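You operate a simulated robot arm through the tools that you are given. There is no shell and no other tool. Be economical: measure what you need, move in short steps, check, and stop when the job is done.

The job below is to be done with a simulated robot arm. You get a single attempt, and the scene is never put back.

Task
Wash the blue cage in the bath and return it to the mat.
Fine: the black brush works it clean and goes back in its cup.

It is judged by the outcome, as a careful person would: the job done as asked, and still so three seconds after it is handed in. It fails if anything else is knocked over, pushed out of place, dropped, spilled or broken.

Robot
A 7-joint arm with a two-finger parallel gripper, fixed in place. Base frame: the origin is at the foot of the arm, x ahead of it, y to its left, z up; the work surface is at about z = 4. Units: mm, rad, N and s.
With the tool pointing down near the work surface it reaches from about 220 to 580 mm from the base axis. Its first joint turns from -1.152 to 1.152 rad. Payload 2.5 kg.
Tool frame: the origin (TCP) lies between the finger pads and is the grasp point; the fingertips stand 23 mm ahead of it; z points along the fingers, y is the line along which they close. The gripper opens to 94 mm. The fingers are 38 mm wide and 10 mm thick; the gripper's body (54 by 96 mm) begins 39 mm behind the TCP.
Orientation is told as [roll, pitch, yaw] about the base's x, y, z axes, in that order, counted from this pose: with the fingers straight down and closing along the base's y, the tool's x points along the base's -x, its y along +y and its z along -z.

Tools
- The arm moves only by the tool arm_command. Its argument "plan" is a list that holds one entry, the list of rows, each a list of 7 numbers: the opening, from 0 (shut) to 1 (fully open), then the shift along the tool's x, y, z in m, then the turn, a rotation vector about the tool's x, y, z in rad. In form: [[[jaw, tx, ty, tz, wx, wy, wz], ...]]. A call has 1 to 12 rows; each row is the pose to reach, as a shift and turn from the pose commanded when the call began, along the tool's axes at that moment. Each row takes 0.2 s and may step no farther than 50 mm and 0.15 rad from the row before; otherwise, or with a gripper value out of range, the whole call is refused. A pose out of reach is approached as far as the arm can. The call stops where the force on the tool passes 40 N (or 10 N more than at its start, if that is more) or the arm is blocked; 0.2 s more then pass. Each finger travels about 108 mm/s and halts on what it meets, pressing with about 26 N; the grip force reading is that of the motor and also rises with nothing between the fingers. The clock runs only during rows and for 0.2 s after the last one: add rows that repeat a pose to give the fingers time. The reply holds the time, the measured pose of the TCP, the force on the tool along the base axes, the opening and the grip force, in the units named above and with some noise, and new pictures: "show" is both (left out), scene, wrist or none.
- Cameras (640 x 400 px; columns grow to the right, rows downward): "scene" is fixed at [100.5, -400.6, 539.9]; the picture's right is [0.94, -0.35, 0.00], its down [-0.22, -0.59, -0.78] and it looks along [0.27, 0.73, -0.62] (base axes); focal length 222 px, centre (320, 200). "wrist" rides on the gripper at [-39, 0, -44] in the tool frame; the picture's right is [0.00, -1.00, 0.00], its down [0.97, 0.00, -0.24] and it looks along [0.24, 0.00, 0.97] (tool axes); focal length 218 px, centre (320, 200). There is no depth. A picture from a camera that has moved, and an enlarged one, comes with that camera's place and axes in the base frame and with its lens.
- enlarge(camera, box): a new picture of the part [left, top, right, bottom] of that camera's present view, enlarged. The clock stands still meanwhile.
- close_job(): hands the job in; it is judged then, once.

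Work in short steps. Places have to be worked out from the pictures, the camera data and where the tool is seen: move nearer, look again, correct. Check each grasp and each placing, and mend what went wrong. You have 120 turns and 150 pictures in all, those below and enlarged ones among them. Open the gripper and draw the arm clear of the work before you hand the job in, unless the task says otherwise; then end with one line.

The tools are called after "Emit:" as a command line: name --argument value ..., lists and objects as JSON in quotes. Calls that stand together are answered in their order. arm_command: Moves the arm, as the interface text tells. Its arguments: {"type":"object","properties":{"plan":{"type":"array","items":{"type":"array","items":{"type":"array","items":{"type":"number"}}}},"show":{"type":"string","enum":["both","scene","wrist","none"]}},"required":["plan"]} The other tools are called the same way: enlarge (camera, box) takes an enlarged picture of a part of a camera's view; close_job () hands the job in.

At the start:

```text
time: 0.0
ee_pos: [343.2, -123.6, 405.6]
ee_rot: [0.0, 0.001, 0.001]
contact_force: [-0.9, 0.5, 0.5]
finger_gap: 94.0
finger_force: 0.1
```

scene: 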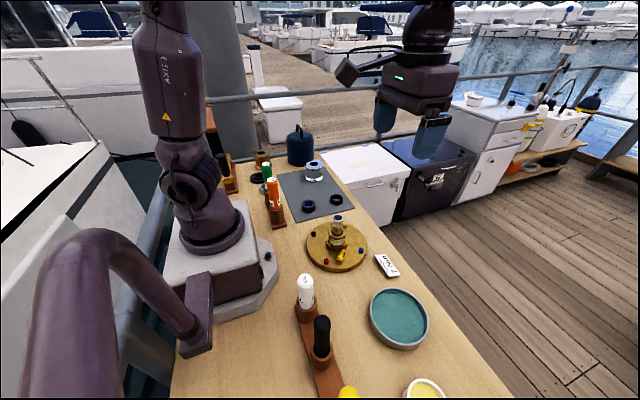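
wrist: 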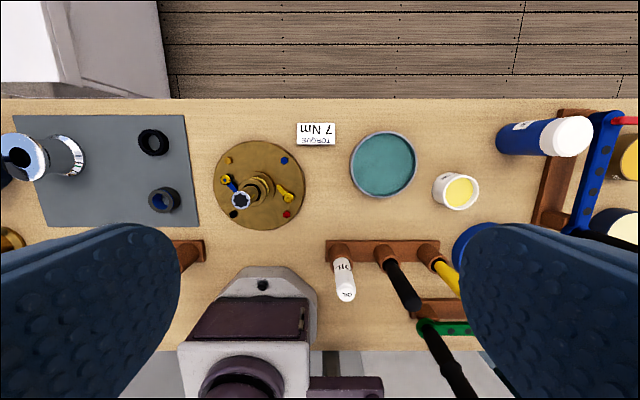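

I start by looking closer at the mat, fixture and the brush rack to identify the blue cage and the black brush.

Emit:
enlarge --camera "scene" --box '[240, 120, 400, 220]'

Emit:
enlarge --camera "scene" --box '[270, 220, 450, 400]'

Emit:
enlarge --camera "wrist" --box '[0, 100, 310, 260]'

Emit:
enlarge --camera "wrist" --box '[300, 90, 640, 350]'

```text
4.00 times, centred on (320, 170) of scene
camera zoom: at [100.5, -400.6, 539.9], right [0.94, -0.35, 0.0], down [-0.22, -0.59, -0.78], along [0.27, 0.73, -0.62], focal length 887 px, centre (320, 320)
```

zoom: 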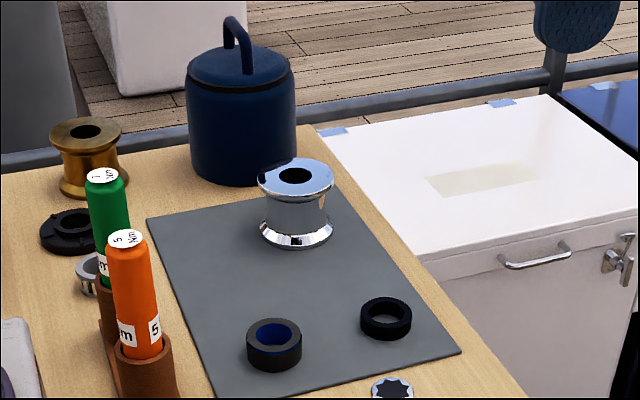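

```text
2.22 times, centred on (360, 310) of scene
camera zoom: at [100.5, -400.6, 539.9], right [0.94, -0.35, 0.0], down [-0.22, -0.59, -0.78], along [0.27, 0.73, -0.62], focal length 493 px, centre (231, -44)
```

zoom: 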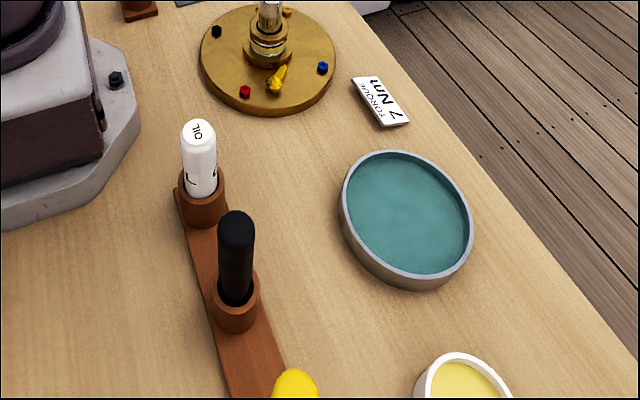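

```text
2.06 times, centred on (155, 180) of wrist
camera zoom: at [382.0, -121.3, 448.6], right [0.0, -1.0, 0.0], down [-0.97, 0.0, 0.24], along [-0.24, 0.0, -0.97], focal length 451 px, centre (661, 241)
```

zoom: 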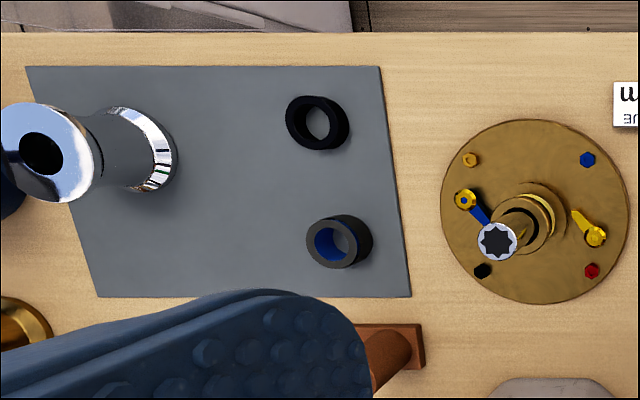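

```text
1.54 times, centred on (470, 220) of wrist
camera zoom: at [382.0, -121.3, 448.6], right [0.0, -1.0, 0.0], down [-0.97, 0.0, 0.24], along [-0.24, 0.0, -0.97], focal length 336 px, centre (89, 169)
```

zoom: 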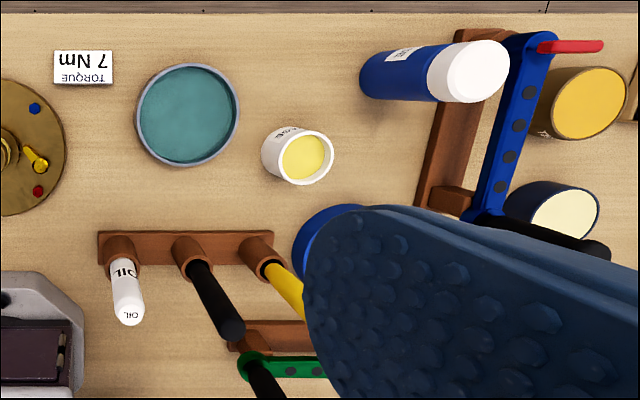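

The blue cage seems to be the grimy ring with a blue bore, around (275, 197); the bath is around (348, -245), and the black brush stands at about (158, -256) with its top at z≈172. I move above the ring and look again.

Emit:
arm_command --plan '[[[1, 0.008, 0.04, 0.02, 0, 0, 0], [1, 0.016, 0.08, 0.04, 0, 0, 0], [1, 0.024, 0.12, 0.06, 0, 0, 0], [1, 0.032, 0.16, 0.08, 0, 0, 0], [1, 0.04, 0.2, 0.1, 0, 0, 0], [1, 0.048, 0.24, 0.12, 0, 0, 0], [1, 0.056, 0.28, 0.14, 0, 0, 0], [1, 0.064, 0.31, 0.17, 0, 0, 0], [1, 0.068, 0.321, 0.2, 0, 0, 0], [1, 0.068, 0.321, 0.22, 0, 0, 0]]]'

```text
time: 2.2
ee_pos: [275.1, 198.9, 186.1]
ee_rot: [-0.001, 0.0, -0.001]
contact_force: [0.2, 0.6, -0.2]
finger_gap: 94.1
finger_force: 0.0
camera wrist: at [313.8, 199.2, 228.8], right [0.0, -1.0, 0.0], down [-0.97, 0.0, 0.24], along [-0.24, 0.0, -0.97], focal length 218 px, centre (320, 200)
```

scene: 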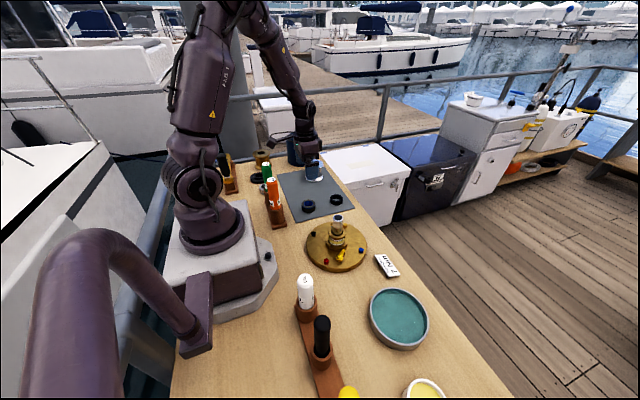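
wrist: 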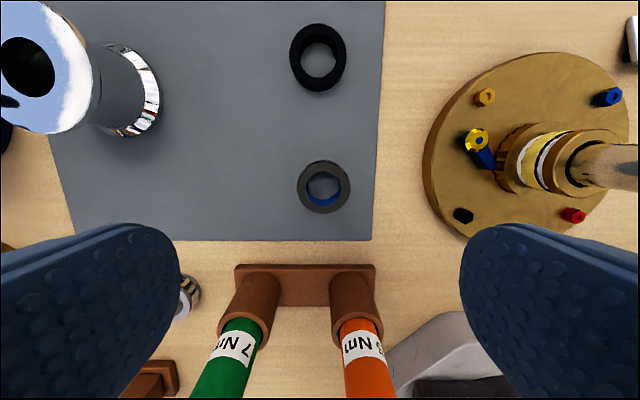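

Ring centre judged at (277, 196.5), about 49 mm across. I descend to z≈60 and look.

Emit:
arm_command --plan '[[[1, -0.002, -0.002, 0.04, 0, 0, 0], [1, -0.002, -0.002, 0.08, 0, 0, 0], [1, -0.002, -0.002, 0.11, 0, 0, 0], [1, -0.002, -0.002, 0.125, 0, 0, 0]]]'

Emit:
enlarge --camera "scene" --box '[260, 150, 380, 225]'

```text
time: 3.2
ee_pos: [275.8, 196.9, 61.8]
ee_rot: [-0.001, -0.003, 0.0]
contact_force: [0.7, 0.8, -0.6]
finger_gap: 94.1
finger_force: 0.1
camera wrist: at [315.4, 198.4, 103.2], right [0.0, -1.0, 0.0], down [-0.97, 0.0, 0.24], along [-0.24, 0.0, -0.97], focal length 218 px, centre (320, 200)
```

scene: 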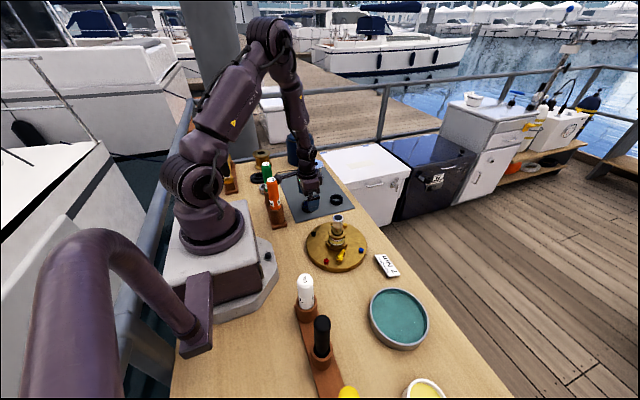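
wrist: 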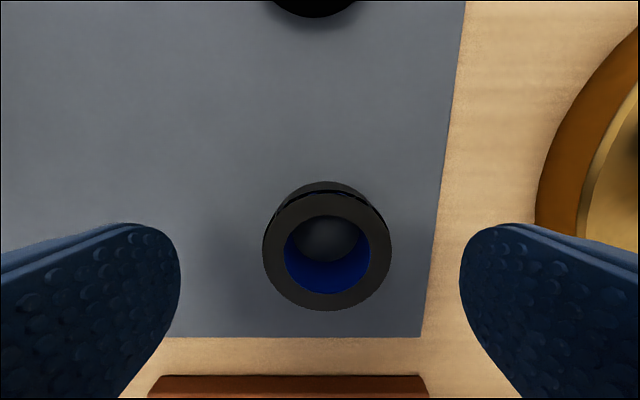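

```text
5.33 times, centred on (320, 188) of scene
camera zoom: at [100.5, -400.6, 539.9], right [0.94, -0.35, 0.0], down [-0.22, -0.59, -0.78], along [0.27, 0.73, -0.62], focal length 1183 px, centre (320, 267)
```

zoom: 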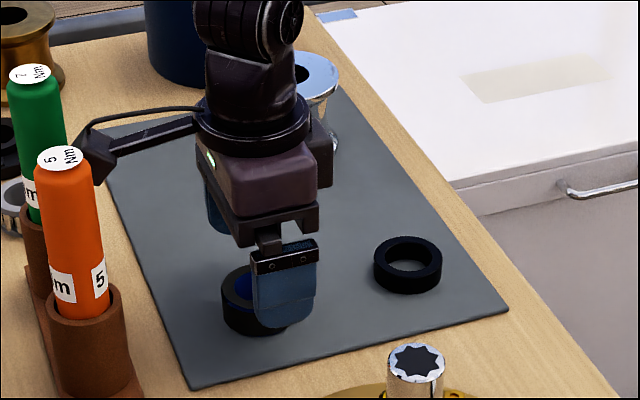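

Ring well centred (276, 196), top at z≈27. I descend to z≈32 and close.

Emit:
arm_command --plan '[[[1, 0, -0.001, 0.015, 0, 0, 0], [1, 0, -0.001, 0.03, 0, 0, 0], [1, 0, -0.001, 0.03, 0, 0, 0], [0.3, 0, -0.001, 0.03, 0, 0, 0], [0.3, 0, -0.001, 0.03, 0, 0, 0], [0.3, 0, -0.001, 0.03, 0, 0, 0], [0.3, 0, -0.001, 0.03, 0, 0, 0]]]'

```text
time: 4.8
ee_pos: [275.9, 193.9, 29.1]
ee_rot: [0.001, 0.0, 0.0]
contact_force: [-0.2, -0.4, 0.5]
finger_gap: 45.2
finger_force: 26.1
camera wrist: at [315.5, 195.9, 72.5], right [0.0, -1.0, 0.0], down [-0.97, 0.0, 0.24], along [-0.24, 0.0, -0.97], focal length 218 px, centre (320, 200)
```

scene: 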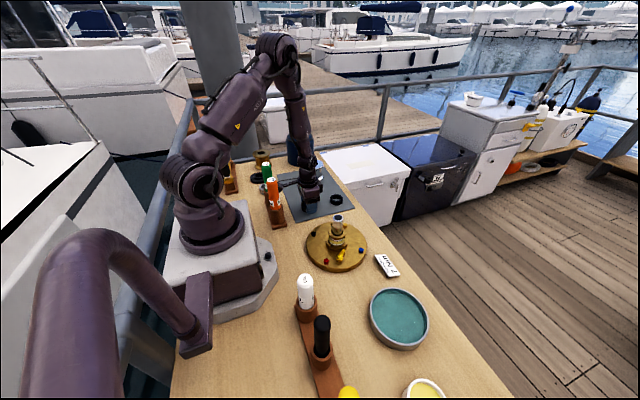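
wrist: 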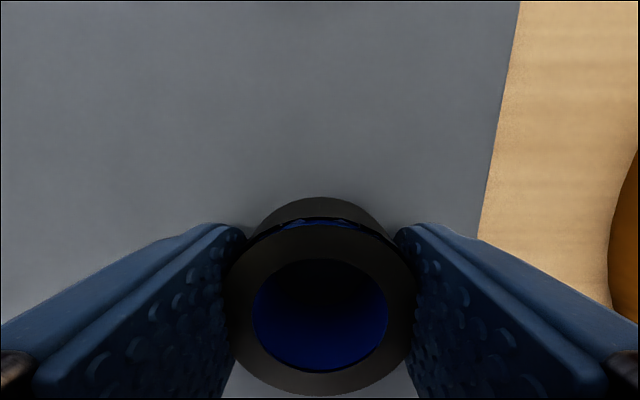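

The ring is held (gap 45 mm, 26 N). I lift and travel back towards the bath at a high level.

Emit:
arm_command --plan '[[[0.3, 0, 0, -0.045, 0, 0, 0], [0.3, 0, 0, -0.09, 0, 0, 0], [0.3, 0, 0, -0.135, 0, 0, 0], [0.3, 0, 0, -0.18, 0, 0, 0], [0.3, -0.01, -0.04, -0.2, 0, 0, 0], [0.3, -0.02, -0.088, -0.2, 0, 0, 0], [0.3, -0.03, -0.135, -0.2, 0, 0, 0], [0.3, -0.04, -0.182, -0.2, 0, 0, 0], [0.3, -0.05, -0.23, -0.2, 0, 0, 0], [0.3, -0.06, -0.278, -0.2, 0, 0, 0], [0.3, -0.07, -0.32, -0.2, 0, 0, 0], [0.3, -0.072, -0.36, -0.2, 0, 0, 0]]]'

```text
time: 7.4
ee_pos: [349.6, -164.6, 229.5]
ee_rot: [0.001, 0.0, 0.001]
contact_force: [-0.1, 0.5, -0.5]
finger_gap: 28.1
finger_force: 0.0
camera wrist: at [388.6, -163.3, 273.9], right [0.0, -1.0, 0.0], down [-0.97, 0.0, 0.24], along [-0.24, 0.0, -0.97], focal length 218 px, centre (320, 200)
```

scene: 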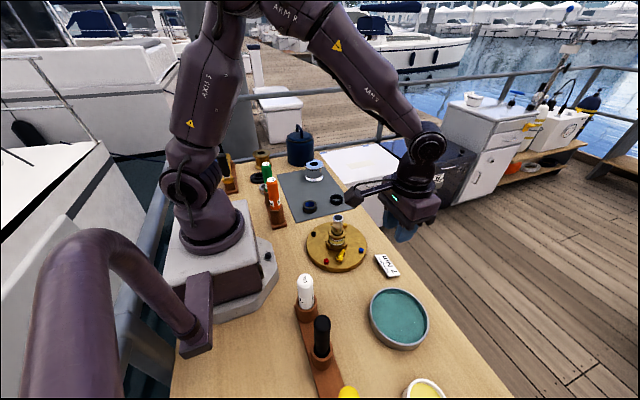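
wrist: 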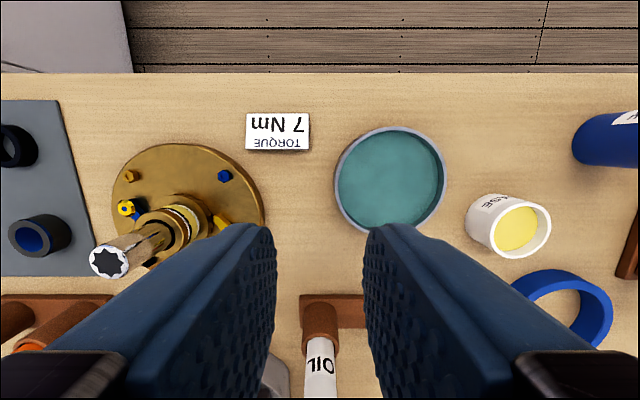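

The gripper came up empty (gap 28): the ring slipped off and is still on the mat. I go back above it, to look before regrasping.

Emit:
arm_command --plan '[[[0.6, 0.008, 0.045, 0, 0, 0, 0], [0.8, 0.016, 0.09, 0, 0, 0, 0], [1, 0.024, 0.135, 0, 0, 0, 0], [1, 0.032, 0.18, 0, 0, 0, 0], [1, 0.04, 0.225, 0, 0, 0, 0], [1, 0.05, 0.27, 0, 0, 0, 0], [1, 0.06, 0.315, 0.02, 0, 0, 0], [1, 0.07, 0.352, 0.05, 0, 0, 0], [1, 0.073, 0.355, 0.09, 0, 0, 0], [1, 0.073, 0.355, 0.11, 0, 0, 0]]]'

Emit:
enlarge --camera "scene" --box '[260, 150, 380, 225]'

```text
refused: row 7 steps farther than a row can; nothing moved
```

```text
5.33 times, centred on (320, 188) of scene
camera zoom: at [100.5, -400.6, 539.9], right [0.94, -0.35, 0.0], down [-0.22, -0.59, -0.78], along [0.27, 0.73, -0.62], focal length 1183 px, centre (320, 267)
```

zoom: 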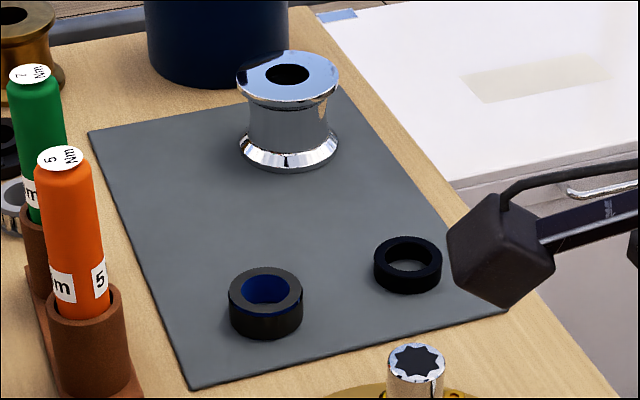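

Same move with shorter steps; the ring stands upright where it was.

Emit:
arm_command --plan '[[[0.6, 0.008, 0.045, 0, 0, 0, 0], [0.8, 0.016, 0.09, 0, 0, 0, 0], [1, 0.024, 0.135, 0, 0, 0, 0], [1, 0.032, 0.18, 0, 0, 0, 0], [1, 0.04, 0.225, 0, 0, 0, 0], [1, 0.05, 0.27, 0, 0, 0, 0], [1, 0.06, 0.31, 0.02, 0, 0, 0], [1, 0.07, 0.342, 0.05, 0, 0, 0], [1, 0.073, 0.355, 0.09, 0, 0, 0], [1, 0.073, 0.357, 0.13, 0, 0, 0], [1, 0.073, 0.357, 0.167, 0, 0, 0]]]' --show "wrist"

Emit:
enlarge --camera "wrist" --box '[230, 160, 430, 340]'

```text
time: 9.8
ee_pos: [274.9, 191.8, 64.8]
ee_rot: [-0.001, -0.001, -0.001]
contact_force: [-0.1, 0.2, 0.2]
finger_gap: 93.7
finger_force: 0.1
camera wrist: at [314.6, 193.6, 107.2], right [0.0, -1.0, 0.0], down [-0.97, 0.0, 0.24], along [-0.24, 0.0, -0.97], focal length 218 px, centre (320, 200)
```

wrist: 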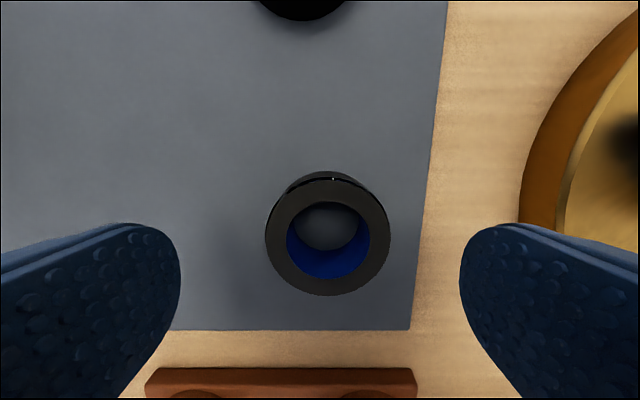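

```text
2.22 times, centred on (330, 250) of wrist
camera zoom: at [314.6, 193.6, 107.2], right [0.0, -1.0, 0.0], down [-0.97, 0.0, 0.24], along [-0.24, 0.0, -0.97], focal length 485 px, centre (298, 89)
```

zoom: 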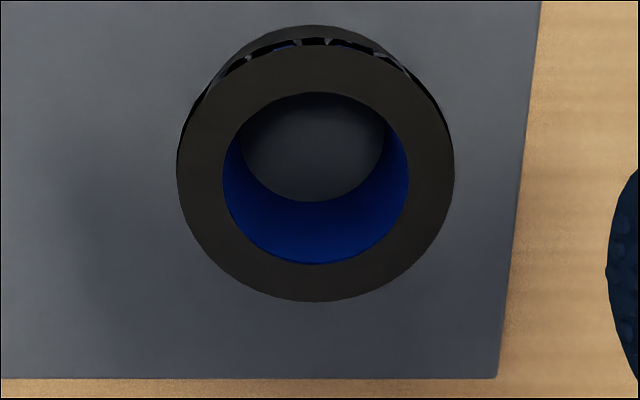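

Ring centre now at about (281.5, 191), top z≈31; my earlier grasp was ~6 mm off in x. I centre, descend, close fully and lift slowly.

Emit:
arm_command --plan '[[[1, -0.0065, -0.001, 0.018, 0, 0, 0], [1, -0.0065, -0.001, 0.035, 0, 0, 0], [1, -0.0065, -0.001, 0.035, 0, 0, 0], [0, -0.0065, -0.001, 0.035, 0, 0, 0], [0, -0.0065, -0.001, 0.035, 0, 0, 0], [0, -0.0065, -0.001, 0.035, 0, 0, 0], [0, -0.0065, -0.001, 0.035, 0, 0, 0], [0, -0.0065, -0.001, 0.032, 0, 0, 0], [0, -0.0065, -0.001, 0.026, 0, 0, 0], [0, -0.0065, -0.001, 0.016, 0, 0, 0]]]'

Emit:
enlarge --camera "scene" --box '[260, 150, 380, 225]'

```text
time: 12.0
ee_pos: [281.2, 192.1, 46.5]
ee_rot: [0.001, -0.002, -0.001]
contact_force: [0.2, 0.4, -1.2]
finger_gap: 45.1
finger_force: 26.0
camera wrist: at [321.1, 192.7, 89.7], right [0.0, -1.0, 0.0], down [-0.97, 0.0, 0.24], along [-0.24, 0.0, -0.97], focal length 218 px, centre (320, 200)
```

scene: 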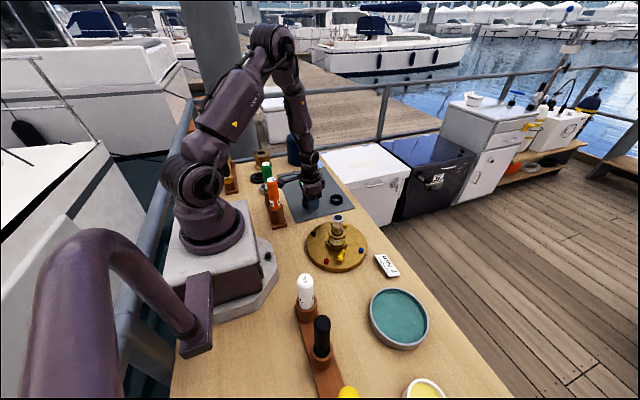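
wrist: 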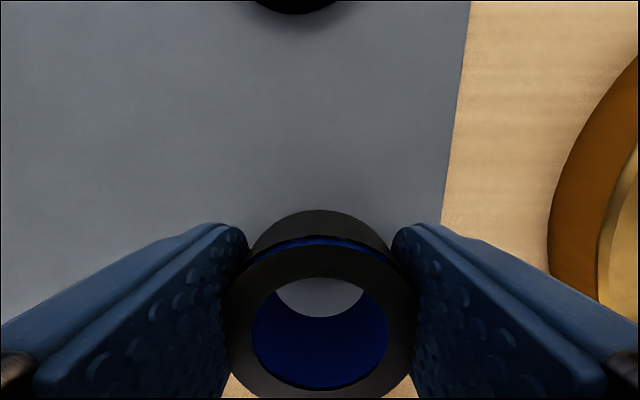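

```text
5.33 times, centred on (320, 188) of scene
camera zoom: at [100.5, -400.6, 539.9], right [0.94, -0.35, 0.0], down [-0.22, -0.59, -0.78], along [0.27, 0.73, -0.62], focal length 1183 px, centre (320, 267)
```

zoom: 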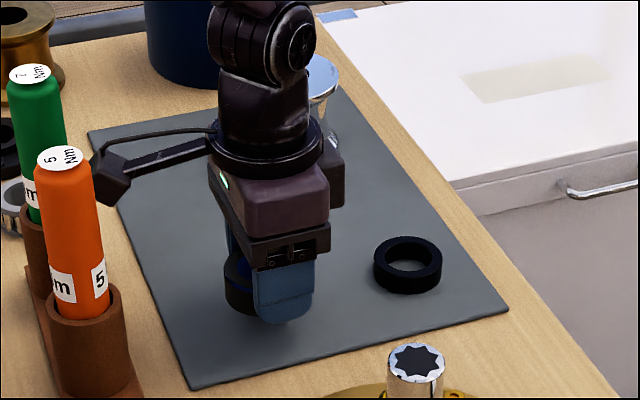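

Ring is lifting with the gripper. I continue gently upward, then toward the bath.

Emit:
arm_command --plan '[[[0, 0, 0, -0.012, 0, 0, 0], [0, 0, 0, -0.03, 0, 0, 0], [0, 0, 0, -0.05, 0, 0, 0], [0, 0, 0, -0.07, 0, 0, 0], [0, 0, 0, -0.09, 0, 0, 0], [0, 0, 0, -0.105, 0, 0, 0], [0, 0, -0.008, -0.115, 0, 0, 0], [0, -0.005, -0.025, -0.12, 0, 0, 0], [0, -0.01, -0.05, -0.12, 0, 0, 0], [0, -0.015, -0.075, -0.12, 0, 0, 0], [0, -0.02, -0.1, -0.12, 0, 0, 0], [0, -0.025, -0.12, -0.12, 0, 0, 0]]]' --show "wrist"

```text
time: 14.6
ee_pos: [307.5, 71.3, 167.3]
ee_rot: [0.0, 0.001, -0.001]
contact_force: [0.0, 0.7, -1.8]
finger_gap: 45.1
finger_force: 25.9
camera wrist: at [346.4, 72.5, 210.2], right [0.0, -1.0, 0.0], down [-0.97, 0.0, 0.24], along [-0.24, 0.0, -0.97], focal length 218 px, centre (320, 200)
```

wrist: 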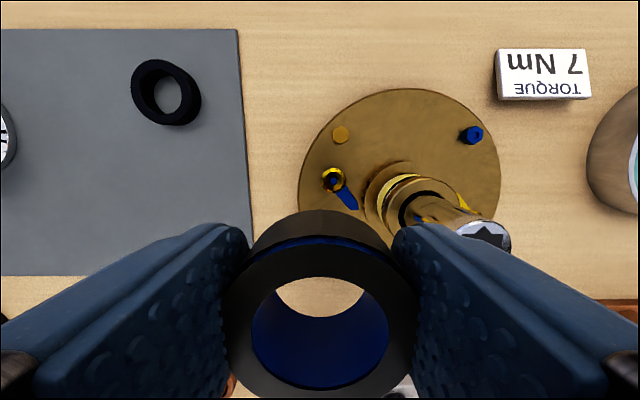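

The winch spindle top seems to be near z≈115 at (307, 0), so I rise 45 mm before crossing, then go on to the bath.

Emit:
arm_command --plan '[[[0, 0, 0, -0.02, 0, 0, 0], [0, 0, 0, -0.04, 0, 0, 0], [0, -0.003, -0.015, -0.05, 0, 0, 0], [0, -0.008, -0.045, -0.05, 0, 0, 0], [0, -0.013, -0.08, -0.05, 0, 0, 0], [0, -0.018, -0.115, -0.05, 0, 0, 0], [0, -0.023, -0.15, -0.05, 0, 0, 0], [0, -0.028, -0.185, -0.05, 0, 0, 0], [0, -0.033, -0.22, -0.05, 0, 0, 0], [0, -0.037, -0.255, -0.05, 0, 0, 0], [0, -0.04, -0.285, -0.05, 0, 0, 0], [0, -0.041, -0.3, -0.05, 0, 0, 0]]]' --show "wrist"

```text
time: 17.2
ee_pos: [349.1, -229.0, 215.9]
ee_rot: [-0.002, 0.0, 0.001]
contact_force: [-0.2, -0.3, -1.3]
finger_gap: 45.3
finger_force: 26.0
camera wrist: at [387.8, -227.7, 260.0], right [0.0, -1.0, 0.0], down [-0.97, 0.0, 0.24], along [-0.24, 0.0, -0.97], focal length 218 px, centre (320, 200)
```

wrist: 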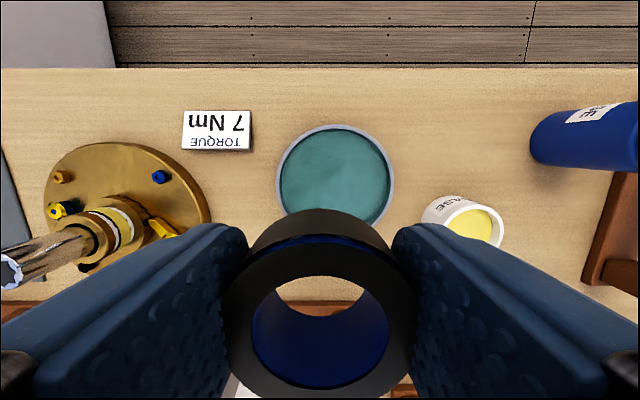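

Bath centre judged near (354, -246). I shift over it and come down to z≈115.

Emit:
arm_command --plan '[[[0, -0.003, -0.01, 0.01, 0, 0, 0], [0, -0.005, -0.017, 0.03, 0, 0, 0], [0, -0.005, -0.017, 0.055, 0, 0, 0], [0, -0.005, -0.017, 0.08, 0, 0, 0], [0, -0.005, -0.017, 0.1, 0, 0, 0]]]'

Emit:
enlarge --camera "scene" --box '[330, 230, 470, 370]'

```text
time: 18.4
ee_pos: [354.1, -244.8, 117.9]
ee_rot: [0.0, 0.0, -0.001]
contact_force: [-0.7, 0.6, -1.5]
finger_gap: 45.0
finger_force: 26.2
camera wrist: at [393.3, -243.3, 160.4], right [0.0, -1.0, 0.0], down [-0.97, 0.0, 0.24], along [-0.24, 0.0, -0.97], focal length 218 px, centre (320, 200)
```

scene: 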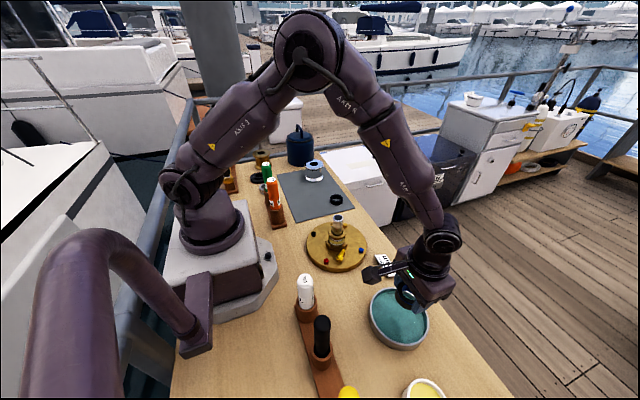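
wrist: 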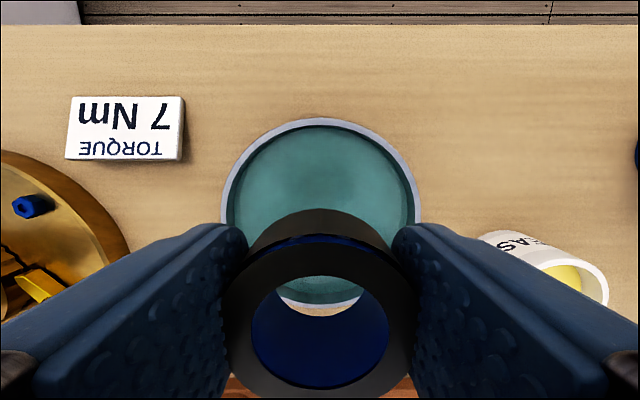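

```text
2.86 times, centred on (400, 300) of scene
camera zoom: at [100.5, -400.6, 539.9], right [0.94, -0.35, 0.0], down [-0.22, -0.59, -0.78], along [0.27, 0.73, -0.62], focal length 634 px, centre (91, -86)
```

zoom: 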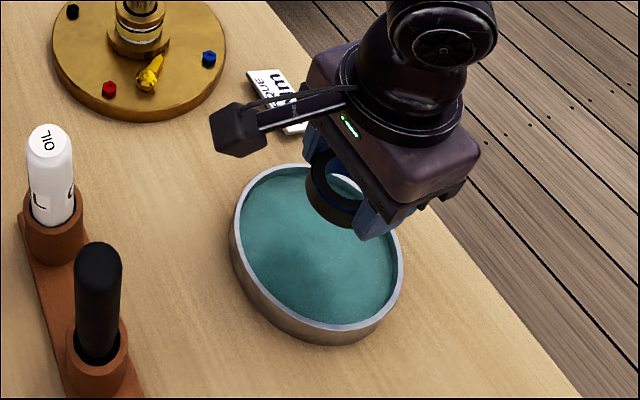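

Rim height z≈27, bath centre about (347, -245). I shift 7 mm in x and lower the ring into the bath, slowing near the floor.

Emit:
arm_command --plan '[[[0, 0.007, 0, 0.01, 0, 0, 0], [0, 0.007, 0, 0.03, 0, 0, 0], [0, 0.007, 0, 0.05, 0, 0, 0], [0, 0.007, 0, 0.065, 0, 0, 0], [0, 0.007, 0, 0.073, 0, 0, 0]]]'

Emit:
enlarge --camera "scene" --box '[330, 230, 470, 370]'

```text
time: 19.6
ee_pos: [346.6, -246.4, 44.6]
ee_rot: [0.0, 0.001, -0.001]
contact_force: [0.4, -0.2, -0.6]
finger_gap: 45.6
finger_force: 25.5
camera wrist: at [385.2, -245.1, 87.0], right [0.0, -1.0, 0.0], down [-0.97, 0.0, 0.24], along [-0.24, 0.0, -0.97], focal length 218 px, centre (320, 200)
```

scene: 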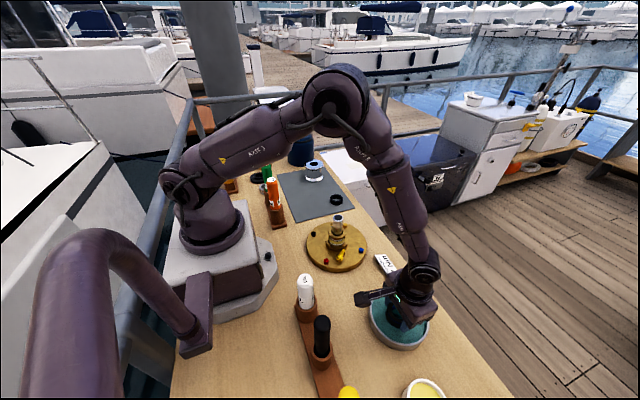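
wrist: 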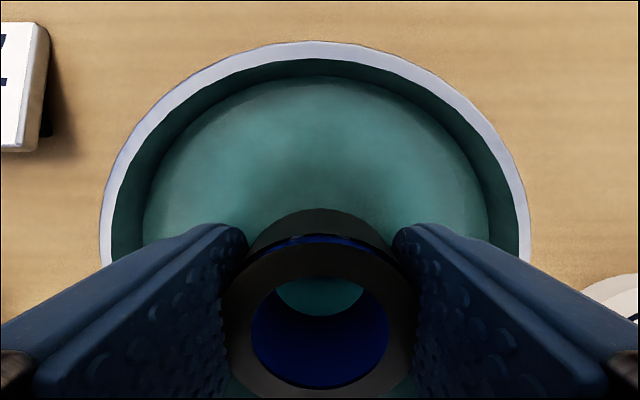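

```text
2.86 times, centred on (400, 300) of scene
camera zoom: at [100.5, -400.6, 539.9], right [0.94, -0.35, 0.0], down [-0.22, -0.59, -0.78], along [0.27, 0.73, -0.62], focal length 634 px, centre (91, -86)
```

zoom: 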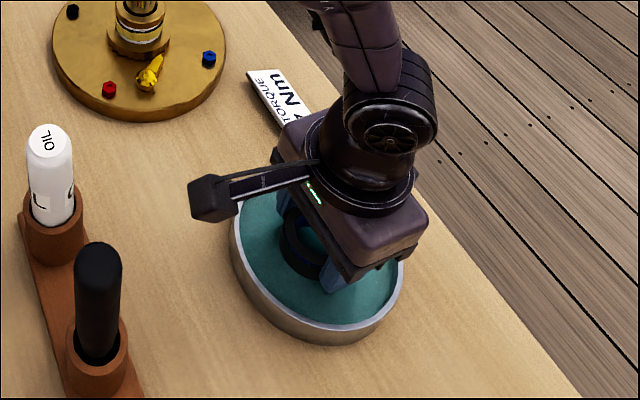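

Ring is centred inside the rim. I lower in small steps to about z=31, watching force.

Emit:
arm_command --plan '[[[0, 0, 0, 0.004, 0, 0, 0], [0, 0, 0, 0.007, 0, 0, 0], [0, 0, 0, 0.01, 0, 0, 0], [0, 0, 0, 0.0125, 0, 0, 0], [0, 0, 0, 0.0125, 0, 0, 0]]]' --show "wrist"

```text
time: 20.8
ee_pos: [345.5, -246.3, 31.5]
ee_rot: [-0.001, -0.002, 0.002]
contact_force: [0.6, -0.8, -1.0]
finger_gap: 45.4
finger_force: 25.7
camera wrist: at [385.3, -244.4, 74.9], right [0.0, -1.0, 0.0], down [-0.97, 0.0, 0.24], along [-0.24, 0.0, -0.97], focal length 218 px, centre (320, 200)
```

wrist: 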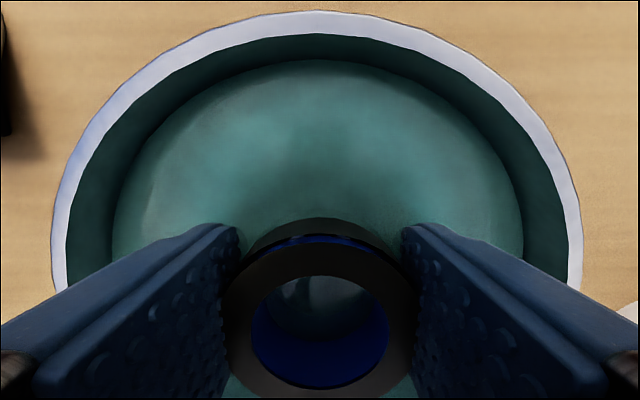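

No floor contact yet; two or three more millimetres in fine steps.

Emit:
arm_command --plan '[[[0, 0, 0, 0.001, 0, 0, 0], [0, 0, 0, 0.002, 0, 0, 0], [0, 0, 0, 0.003, 0, 0, 0], [0, 0, 0, 0.003, 0, 0, 0]]]' --show "none"

```text
time: 21.8
ee_pos: [345.4, -245.5, 29.6]
ee_rot: [-0.001, -0.001, 0.001]
contact_force: [-1.6, 1.1, 4.2]
finger_gap: 44.9
finger_force: 26.2
```

The ring touches the floor (+4 N). I open only to about 62 mm (to stay inside the rim), and rise straight up.

Emit:
arm_command --plan '[[[0.64, 0, 0, -0.0005, 0, 0, 0], [0.64, 0, 0, -0.0005, 0, 0, 0], [0.64, 0, 0, -0.015, 0, 0, 0], [0.64, 0, 0, -0.035, 0, 0, 0], [0.64, 0, 0, -0.075, 0, 0, 0], [0.64, 0, 0, -0.12, 0, 0, 0], [0.8, 0, 0, -0.16, 0, 0, 0]]]'

```text
time: 23.4
ee_pos: [347.5, -246.4, 188.7]
ee_rot: [0.0, 0.001, 0.001]
contact_force: [0.7, 1.0, -0.3]
finger_gap: 75.0
finger_force: 0.1
camera wrist: at [386.9, -244.8, 232.9], right [0.0, -1.0, 0.0], down [-0.97, 0.0, 0.24], along [-0.24, 0.0, -0.97], focal length 218 px, centre (320, 200)
```

scene: 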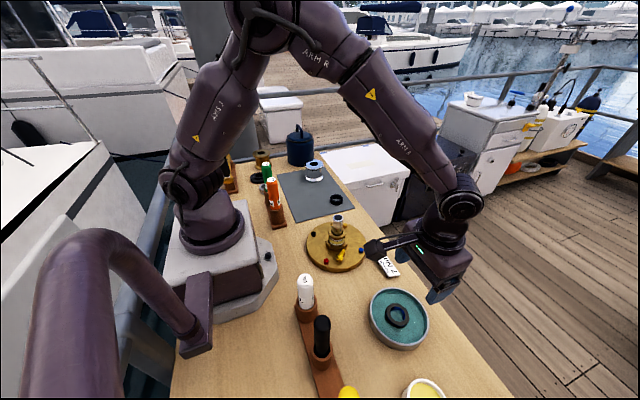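
wrist: 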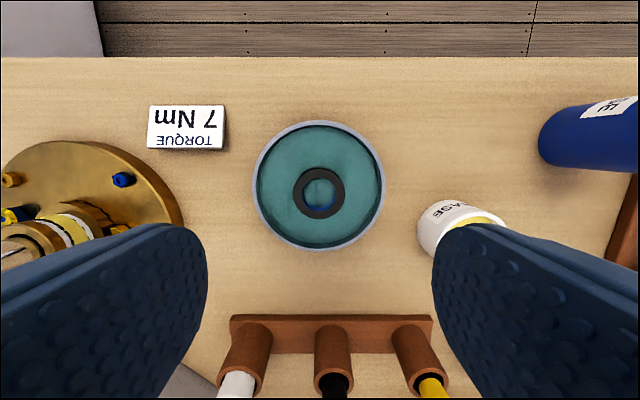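

Ring rests upright in the bath. Next I rise to z≈240 and move part-way toward the black brush to locate its handle.

Emit:
arm_command --plan '[[[0.8, 0, 0, -0.04, 0, 0, 0], [0.8, 0.02, -0.002, -0.06, 0, 0, 0], [0.8, 0.06, -0.005, -0.07, 0, 0, 0], [0.8, 0.1, -0.008, -0.08, 0, 0, 0], [0.8, 0.13, -0.01, -0.08, 0, 0, 0]]]'

```text
time: 24.6
ee_pos: [215.3, -256.7, 266.4]
ee_rot: [0.0, -0.001, 0.0]
contact_force: [-0.5, 0.3, -0.3]
finger_gap: 75.3
finger_force: 0.2
camera wrist: at [254.2, -254.1, 310.1], right [0.0, -1.0, 0.0], down [-0.97, 0.0, 0.24], along [-0.24, 0.0, -0.97], focal length 218 px, centre (320, 200)
```

scene: 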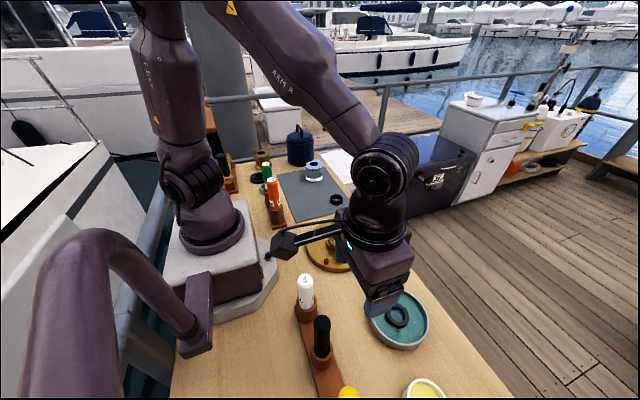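
wrist: 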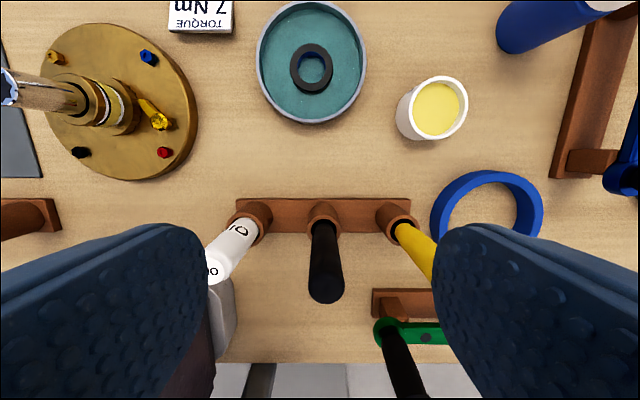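

Handle judged vertical at (157, -258), top z≈172. I move above it and descend to z≈175 first (fingers straddling), then check.

Emit:
arm_command --plan '[[[0.8, 0.03, -0.001, 0, 0, 0, 0], [0.8, 0.058, -0.0015, 0.01, 0, 0, 0], [0.8, 0.058, -0.0015, 0.035, 0, 0, 0], [0.8, 0.058, -0.0015, 0.06, 0, 0, 0], [0.8, 0.058, -0.0015, 0.08, 0, 0, 0]]]'

Emit:
enlarge --camera "scene" --box '[270, 240, 400, 370]'

```text
time: 25.8
ee_pos: [158.8, -258.4, 186.5]
ee_rot: [-0.001, 0.001, -0.001]
contact_force: [-0.1, -0.1, -0.3]
finger_gap: 75.2
finger_force: 0.1
camera wrist: at [197.5, -256.5, 230.7], right [0.0, -1.0, 0.0], down [-0.97, 0.0, 0.24], along [-0.24, 0.0, -0.97], focal length 218 px, centre (320, 200)
```

scene: 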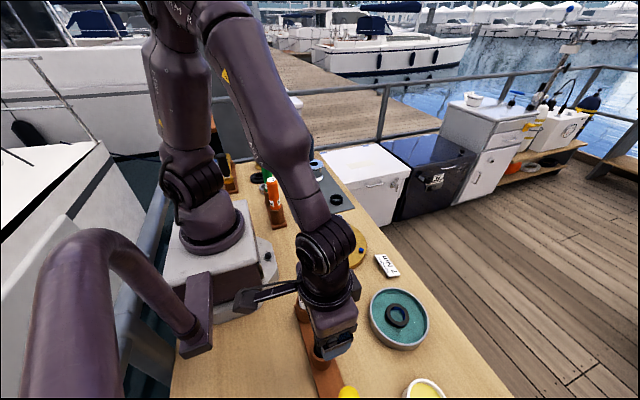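
wrist: 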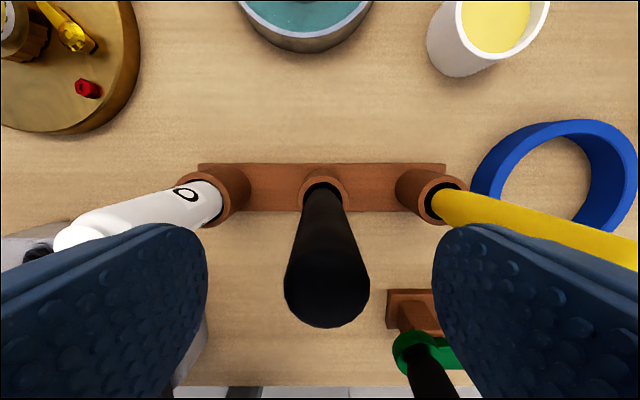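

```text
3.08 times, centred on (335, 305) of scene
camera zoom: at [100.5, -400.6, 539.9], right [0.94, -0.35, 0.0], down [-0.22, -0.59, -0.78], along [0.27, 0.73, -0.62], focal length 683 px, centre (274, -123)
```

zoom: 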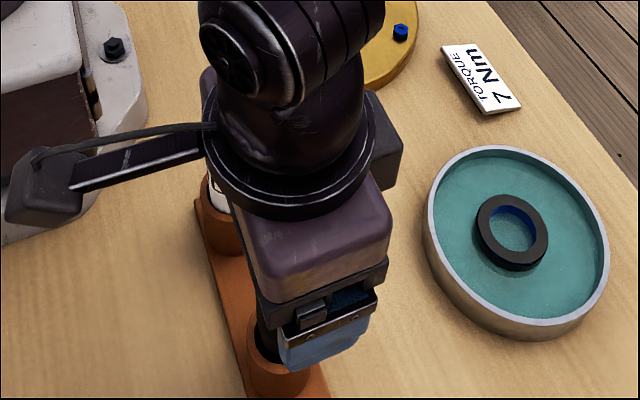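

Handle centred between the fingers (~26 mm thick, (156, -258.5)). I descend to z≈150 and close on it.

Emit:
arm_command --plan '[[[0.8, 0.002, 0, 0.015, 0, 0, 0], [0.8, 0.002, 0, 0.036, 0, 0, 0], [0.5, 0.002, 0, 0.036, 0, 0, 0], [0, 0.002, 0, 0.036, 0, 0, 0], [0, 0.002, 0, 0.036, 0, 0, 0], [0, 0.002, 0, 0.036, 0, 0, 0]]]'

```text
time: 27.2
ee_pos: [155.6, -257.8, 152.7]
ee_rot: [-0.002, -0.001, 0.001]
contact_force: [-1.2, -4.6, -1.0]
finger_gap: 26.2
finger_force: 26.0
camera wrist: at [195.0, -256.3, 195.5], right [0.0, -1.0, 0.0], down [-0.97, 0.0, 0.24], along [-0.24, 0.0, -0.97], focal length 218 px, centre (320, 200)
```

scene: 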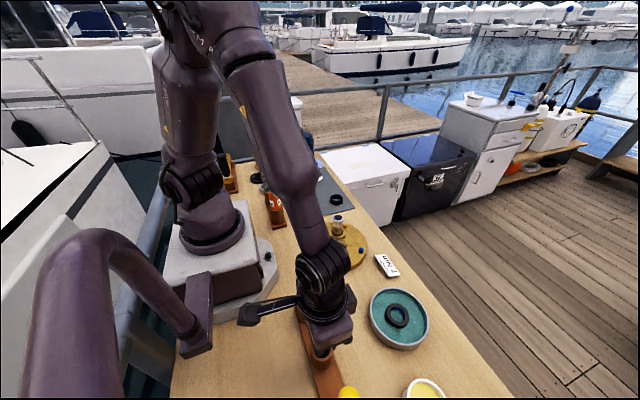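
wrist: 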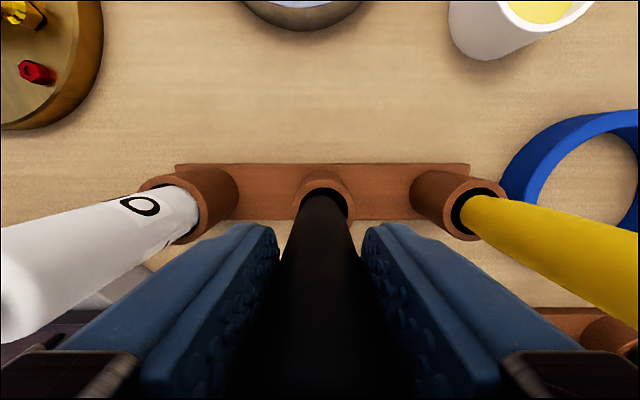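

Brush gripped (26 mm). I lift it straight up slowly by 80 mm and inspect.

Emit:
arm_command --plan '[[[0, 0, 0, -0.004, 0, 0, 0], [0, 0, 0, -0.012, 0, 0, 0], [0, 0, 0, -0.024, 0, 0, 0], [0, 0, 0, -0.038, 0, 0, 0], [0, 0, 0, -0.052, 0, 0, 0], [0, 0, 0, -0.066, 0, 0, 0], [0, 0, 0, -0.078, 0, 0, 0], [0, 0, 0, -0.085, 0, 0, 0]]]'

Emit:
enlarge --camera "scene" --box '[250, 200, 400, 380]'

```text
time: 29.0
ee_pos: [156.4, -257.5, 238.0]
ee_rot: [0.0, 0.0, -0.001]
contact_force: [0.2, 0.2, 0.2]
finger_gap: 25.7
finger_force: 25.8
camera wrist: at [195.1, -255.1, 280.7], right [0.0, -1.0, 0.0], down [-0.97, 0.0, 0.24], along [-0.24, 0.0, -0.97], focal length 218 px, centre (320, 200)
```

scene: 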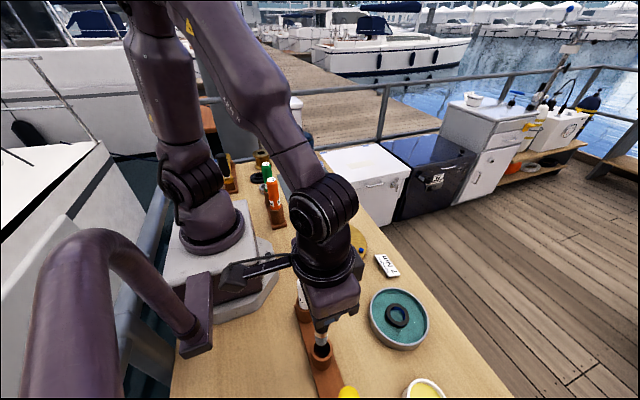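
wrist: 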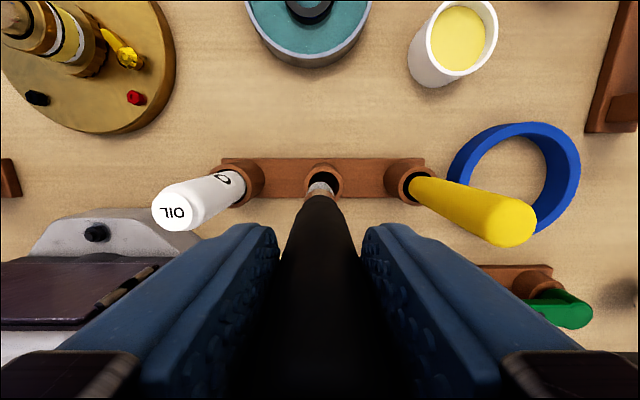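

```text
2.22 times, centred on (325, 290) of scene
camera zoom: at [100.5, -400.6, 539.9], right [0.94, -0.35, 0.0], down [-0.22, -0.59, -0.78], along [0.27, 0.73, -0.62], focal length 493 px, centre (309, 0)
```

zoom: 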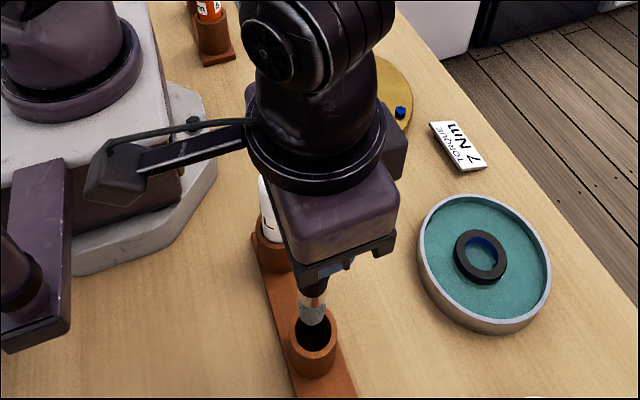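

The brush slides out showing ferrule and bristles. I raise another 60 mm to see the bristle end clearly.

Emit:
arm_command --plan '[[[0, 0, 0, -0.015, 0, 0, 0], [0, 0, 0, -0.035, 0, 0, 0], [0, 0, 0, -0.055, 0, 0, 0], [0, 0, 0, -0.06, 0, 0, 0]]]'

Emit:
enlarge --camera "scene" --box '[250, 220, 410, 380]'

```text
time: 30.0
ee_pos: [155.7, -257.4, 296.3]
ee_rot: [0.001, 0.001, 0.0]
contact_force: [0.3, -1.2, -0.3]
finger_gap: 25.8
finger_force: 26.6
camera wrist: at [194.2, -256.3, 340.9], right [0.0, -1.0, 0.0], down [-0.97, 0.0, 0.24], along [-0.24, 0.0, -0.97], focal length 218 px, centre (320, 200)
```

scene: 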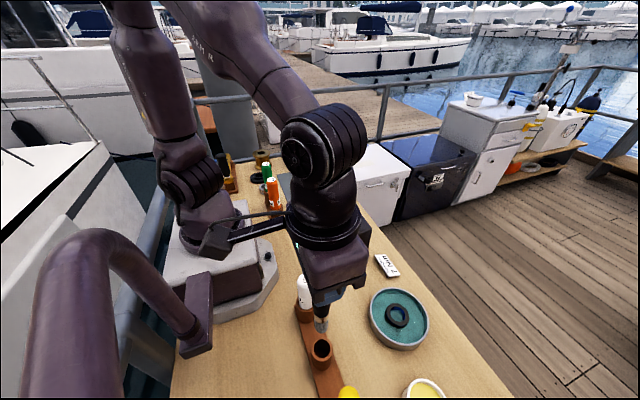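
wrist: 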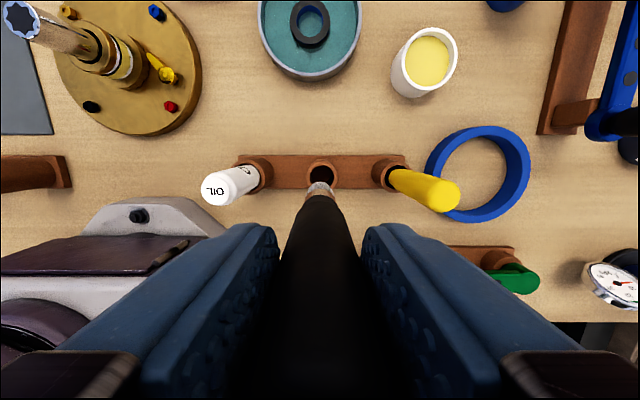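

```text
2.50 times, centred on (330, 300) of scene
camera zoom: at [100.5, -400.6, 539.9], right [0.94, -0.35, 0.0], down [-0.22, -0.59, -0.78], along [0.27, 0.73, -0.62], focal length 555 px, centre (295, -50)
```

zoom: 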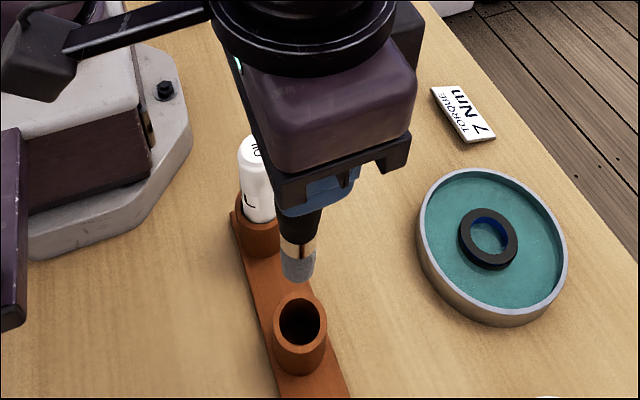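

Bristle end is about 138 mm below the TCP. I carry the brush over the ring in the bath, staying ~55 mm above it.

Emit:
arm_command --plan '[[[0, -0.015, 0.001, 0, 0, 0, 0], [0, -0.045, 0.002, 0, 0, 0, 0], [0, -0.08, 0.004, 0, 0, 0, 0], [0, -0.115, 0.006, 0.0, 0, 0, 0], [0, -0.15, 0.009, 0.01, 0, 0, 0], [0, -0.178, 0.011, 0.03, 0, 0, 0], [0, -0.19, 0.011, 0.05, 0, 0, 0], [0, -0.19, 0.011, 0.07, 0, 0, 0]]]'

Emit:
enlarge --camera "scene" --box '[330, 240, 460, 370]'

Emit:
enlarge --camera "wrist" --box '[220, 120, 420, 320]'

```text
time: 31.8
ee_pos: [345.8, -245.4, 228.9]
ee_rot: [0.0, -0.003, -0.001]
contact_force: [0.7, 0.4, -0.6]
finger_gap: 26.0
finger_force: 26.0
camera wrist: at [384.9, -244.6, 271.7], right [0.0, -1.0, 0.0], down [-0.97, 0.0, 0.24], along [-0.24, 0.0, -0.97], focal length 218 px, centre (320, 200)
```

scene: 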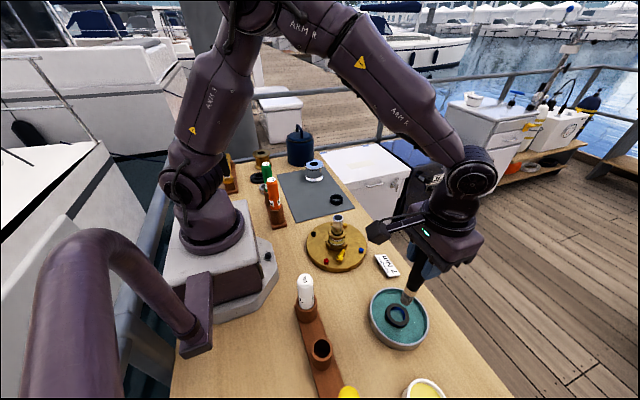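
wrist: 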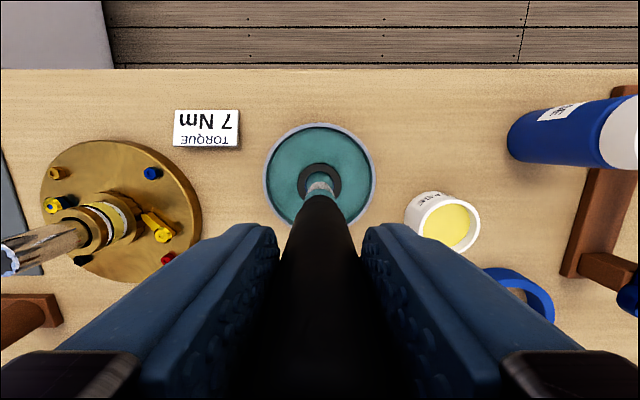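

```text
3.08 times, centred on (395, 305) of scene
camera zoom: at [100.5, -400.6, 539.9], right [0.94, -0.35, 0.0], down [-0.22, -0.59, -0.78], along [0.27, 0.73, -0.62], focal length 683 px, centre (89, -123)
```

zoom: 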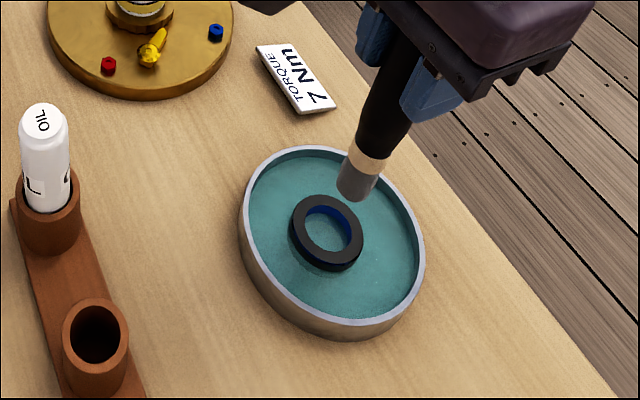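

```text
2.00 times, centred on (320, 220) of wrist
camera zoom: at [384.9, -244.6, 271.7], right [0.0, -1.0, 0.0], down [-0.97, 0.0, 0.24], along [-0.24, 0.0, -0.97], focal length 436 px, centre (320, 160)
```

zoom: 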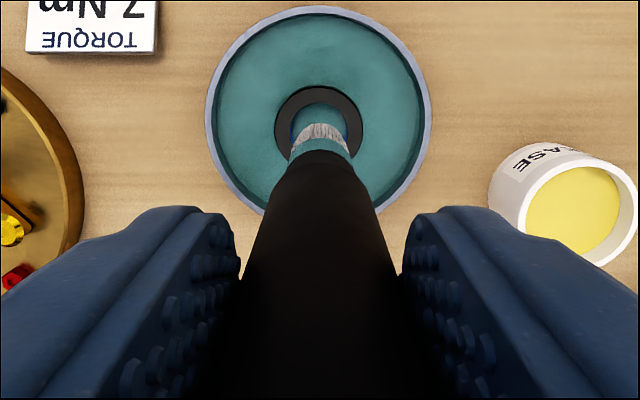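

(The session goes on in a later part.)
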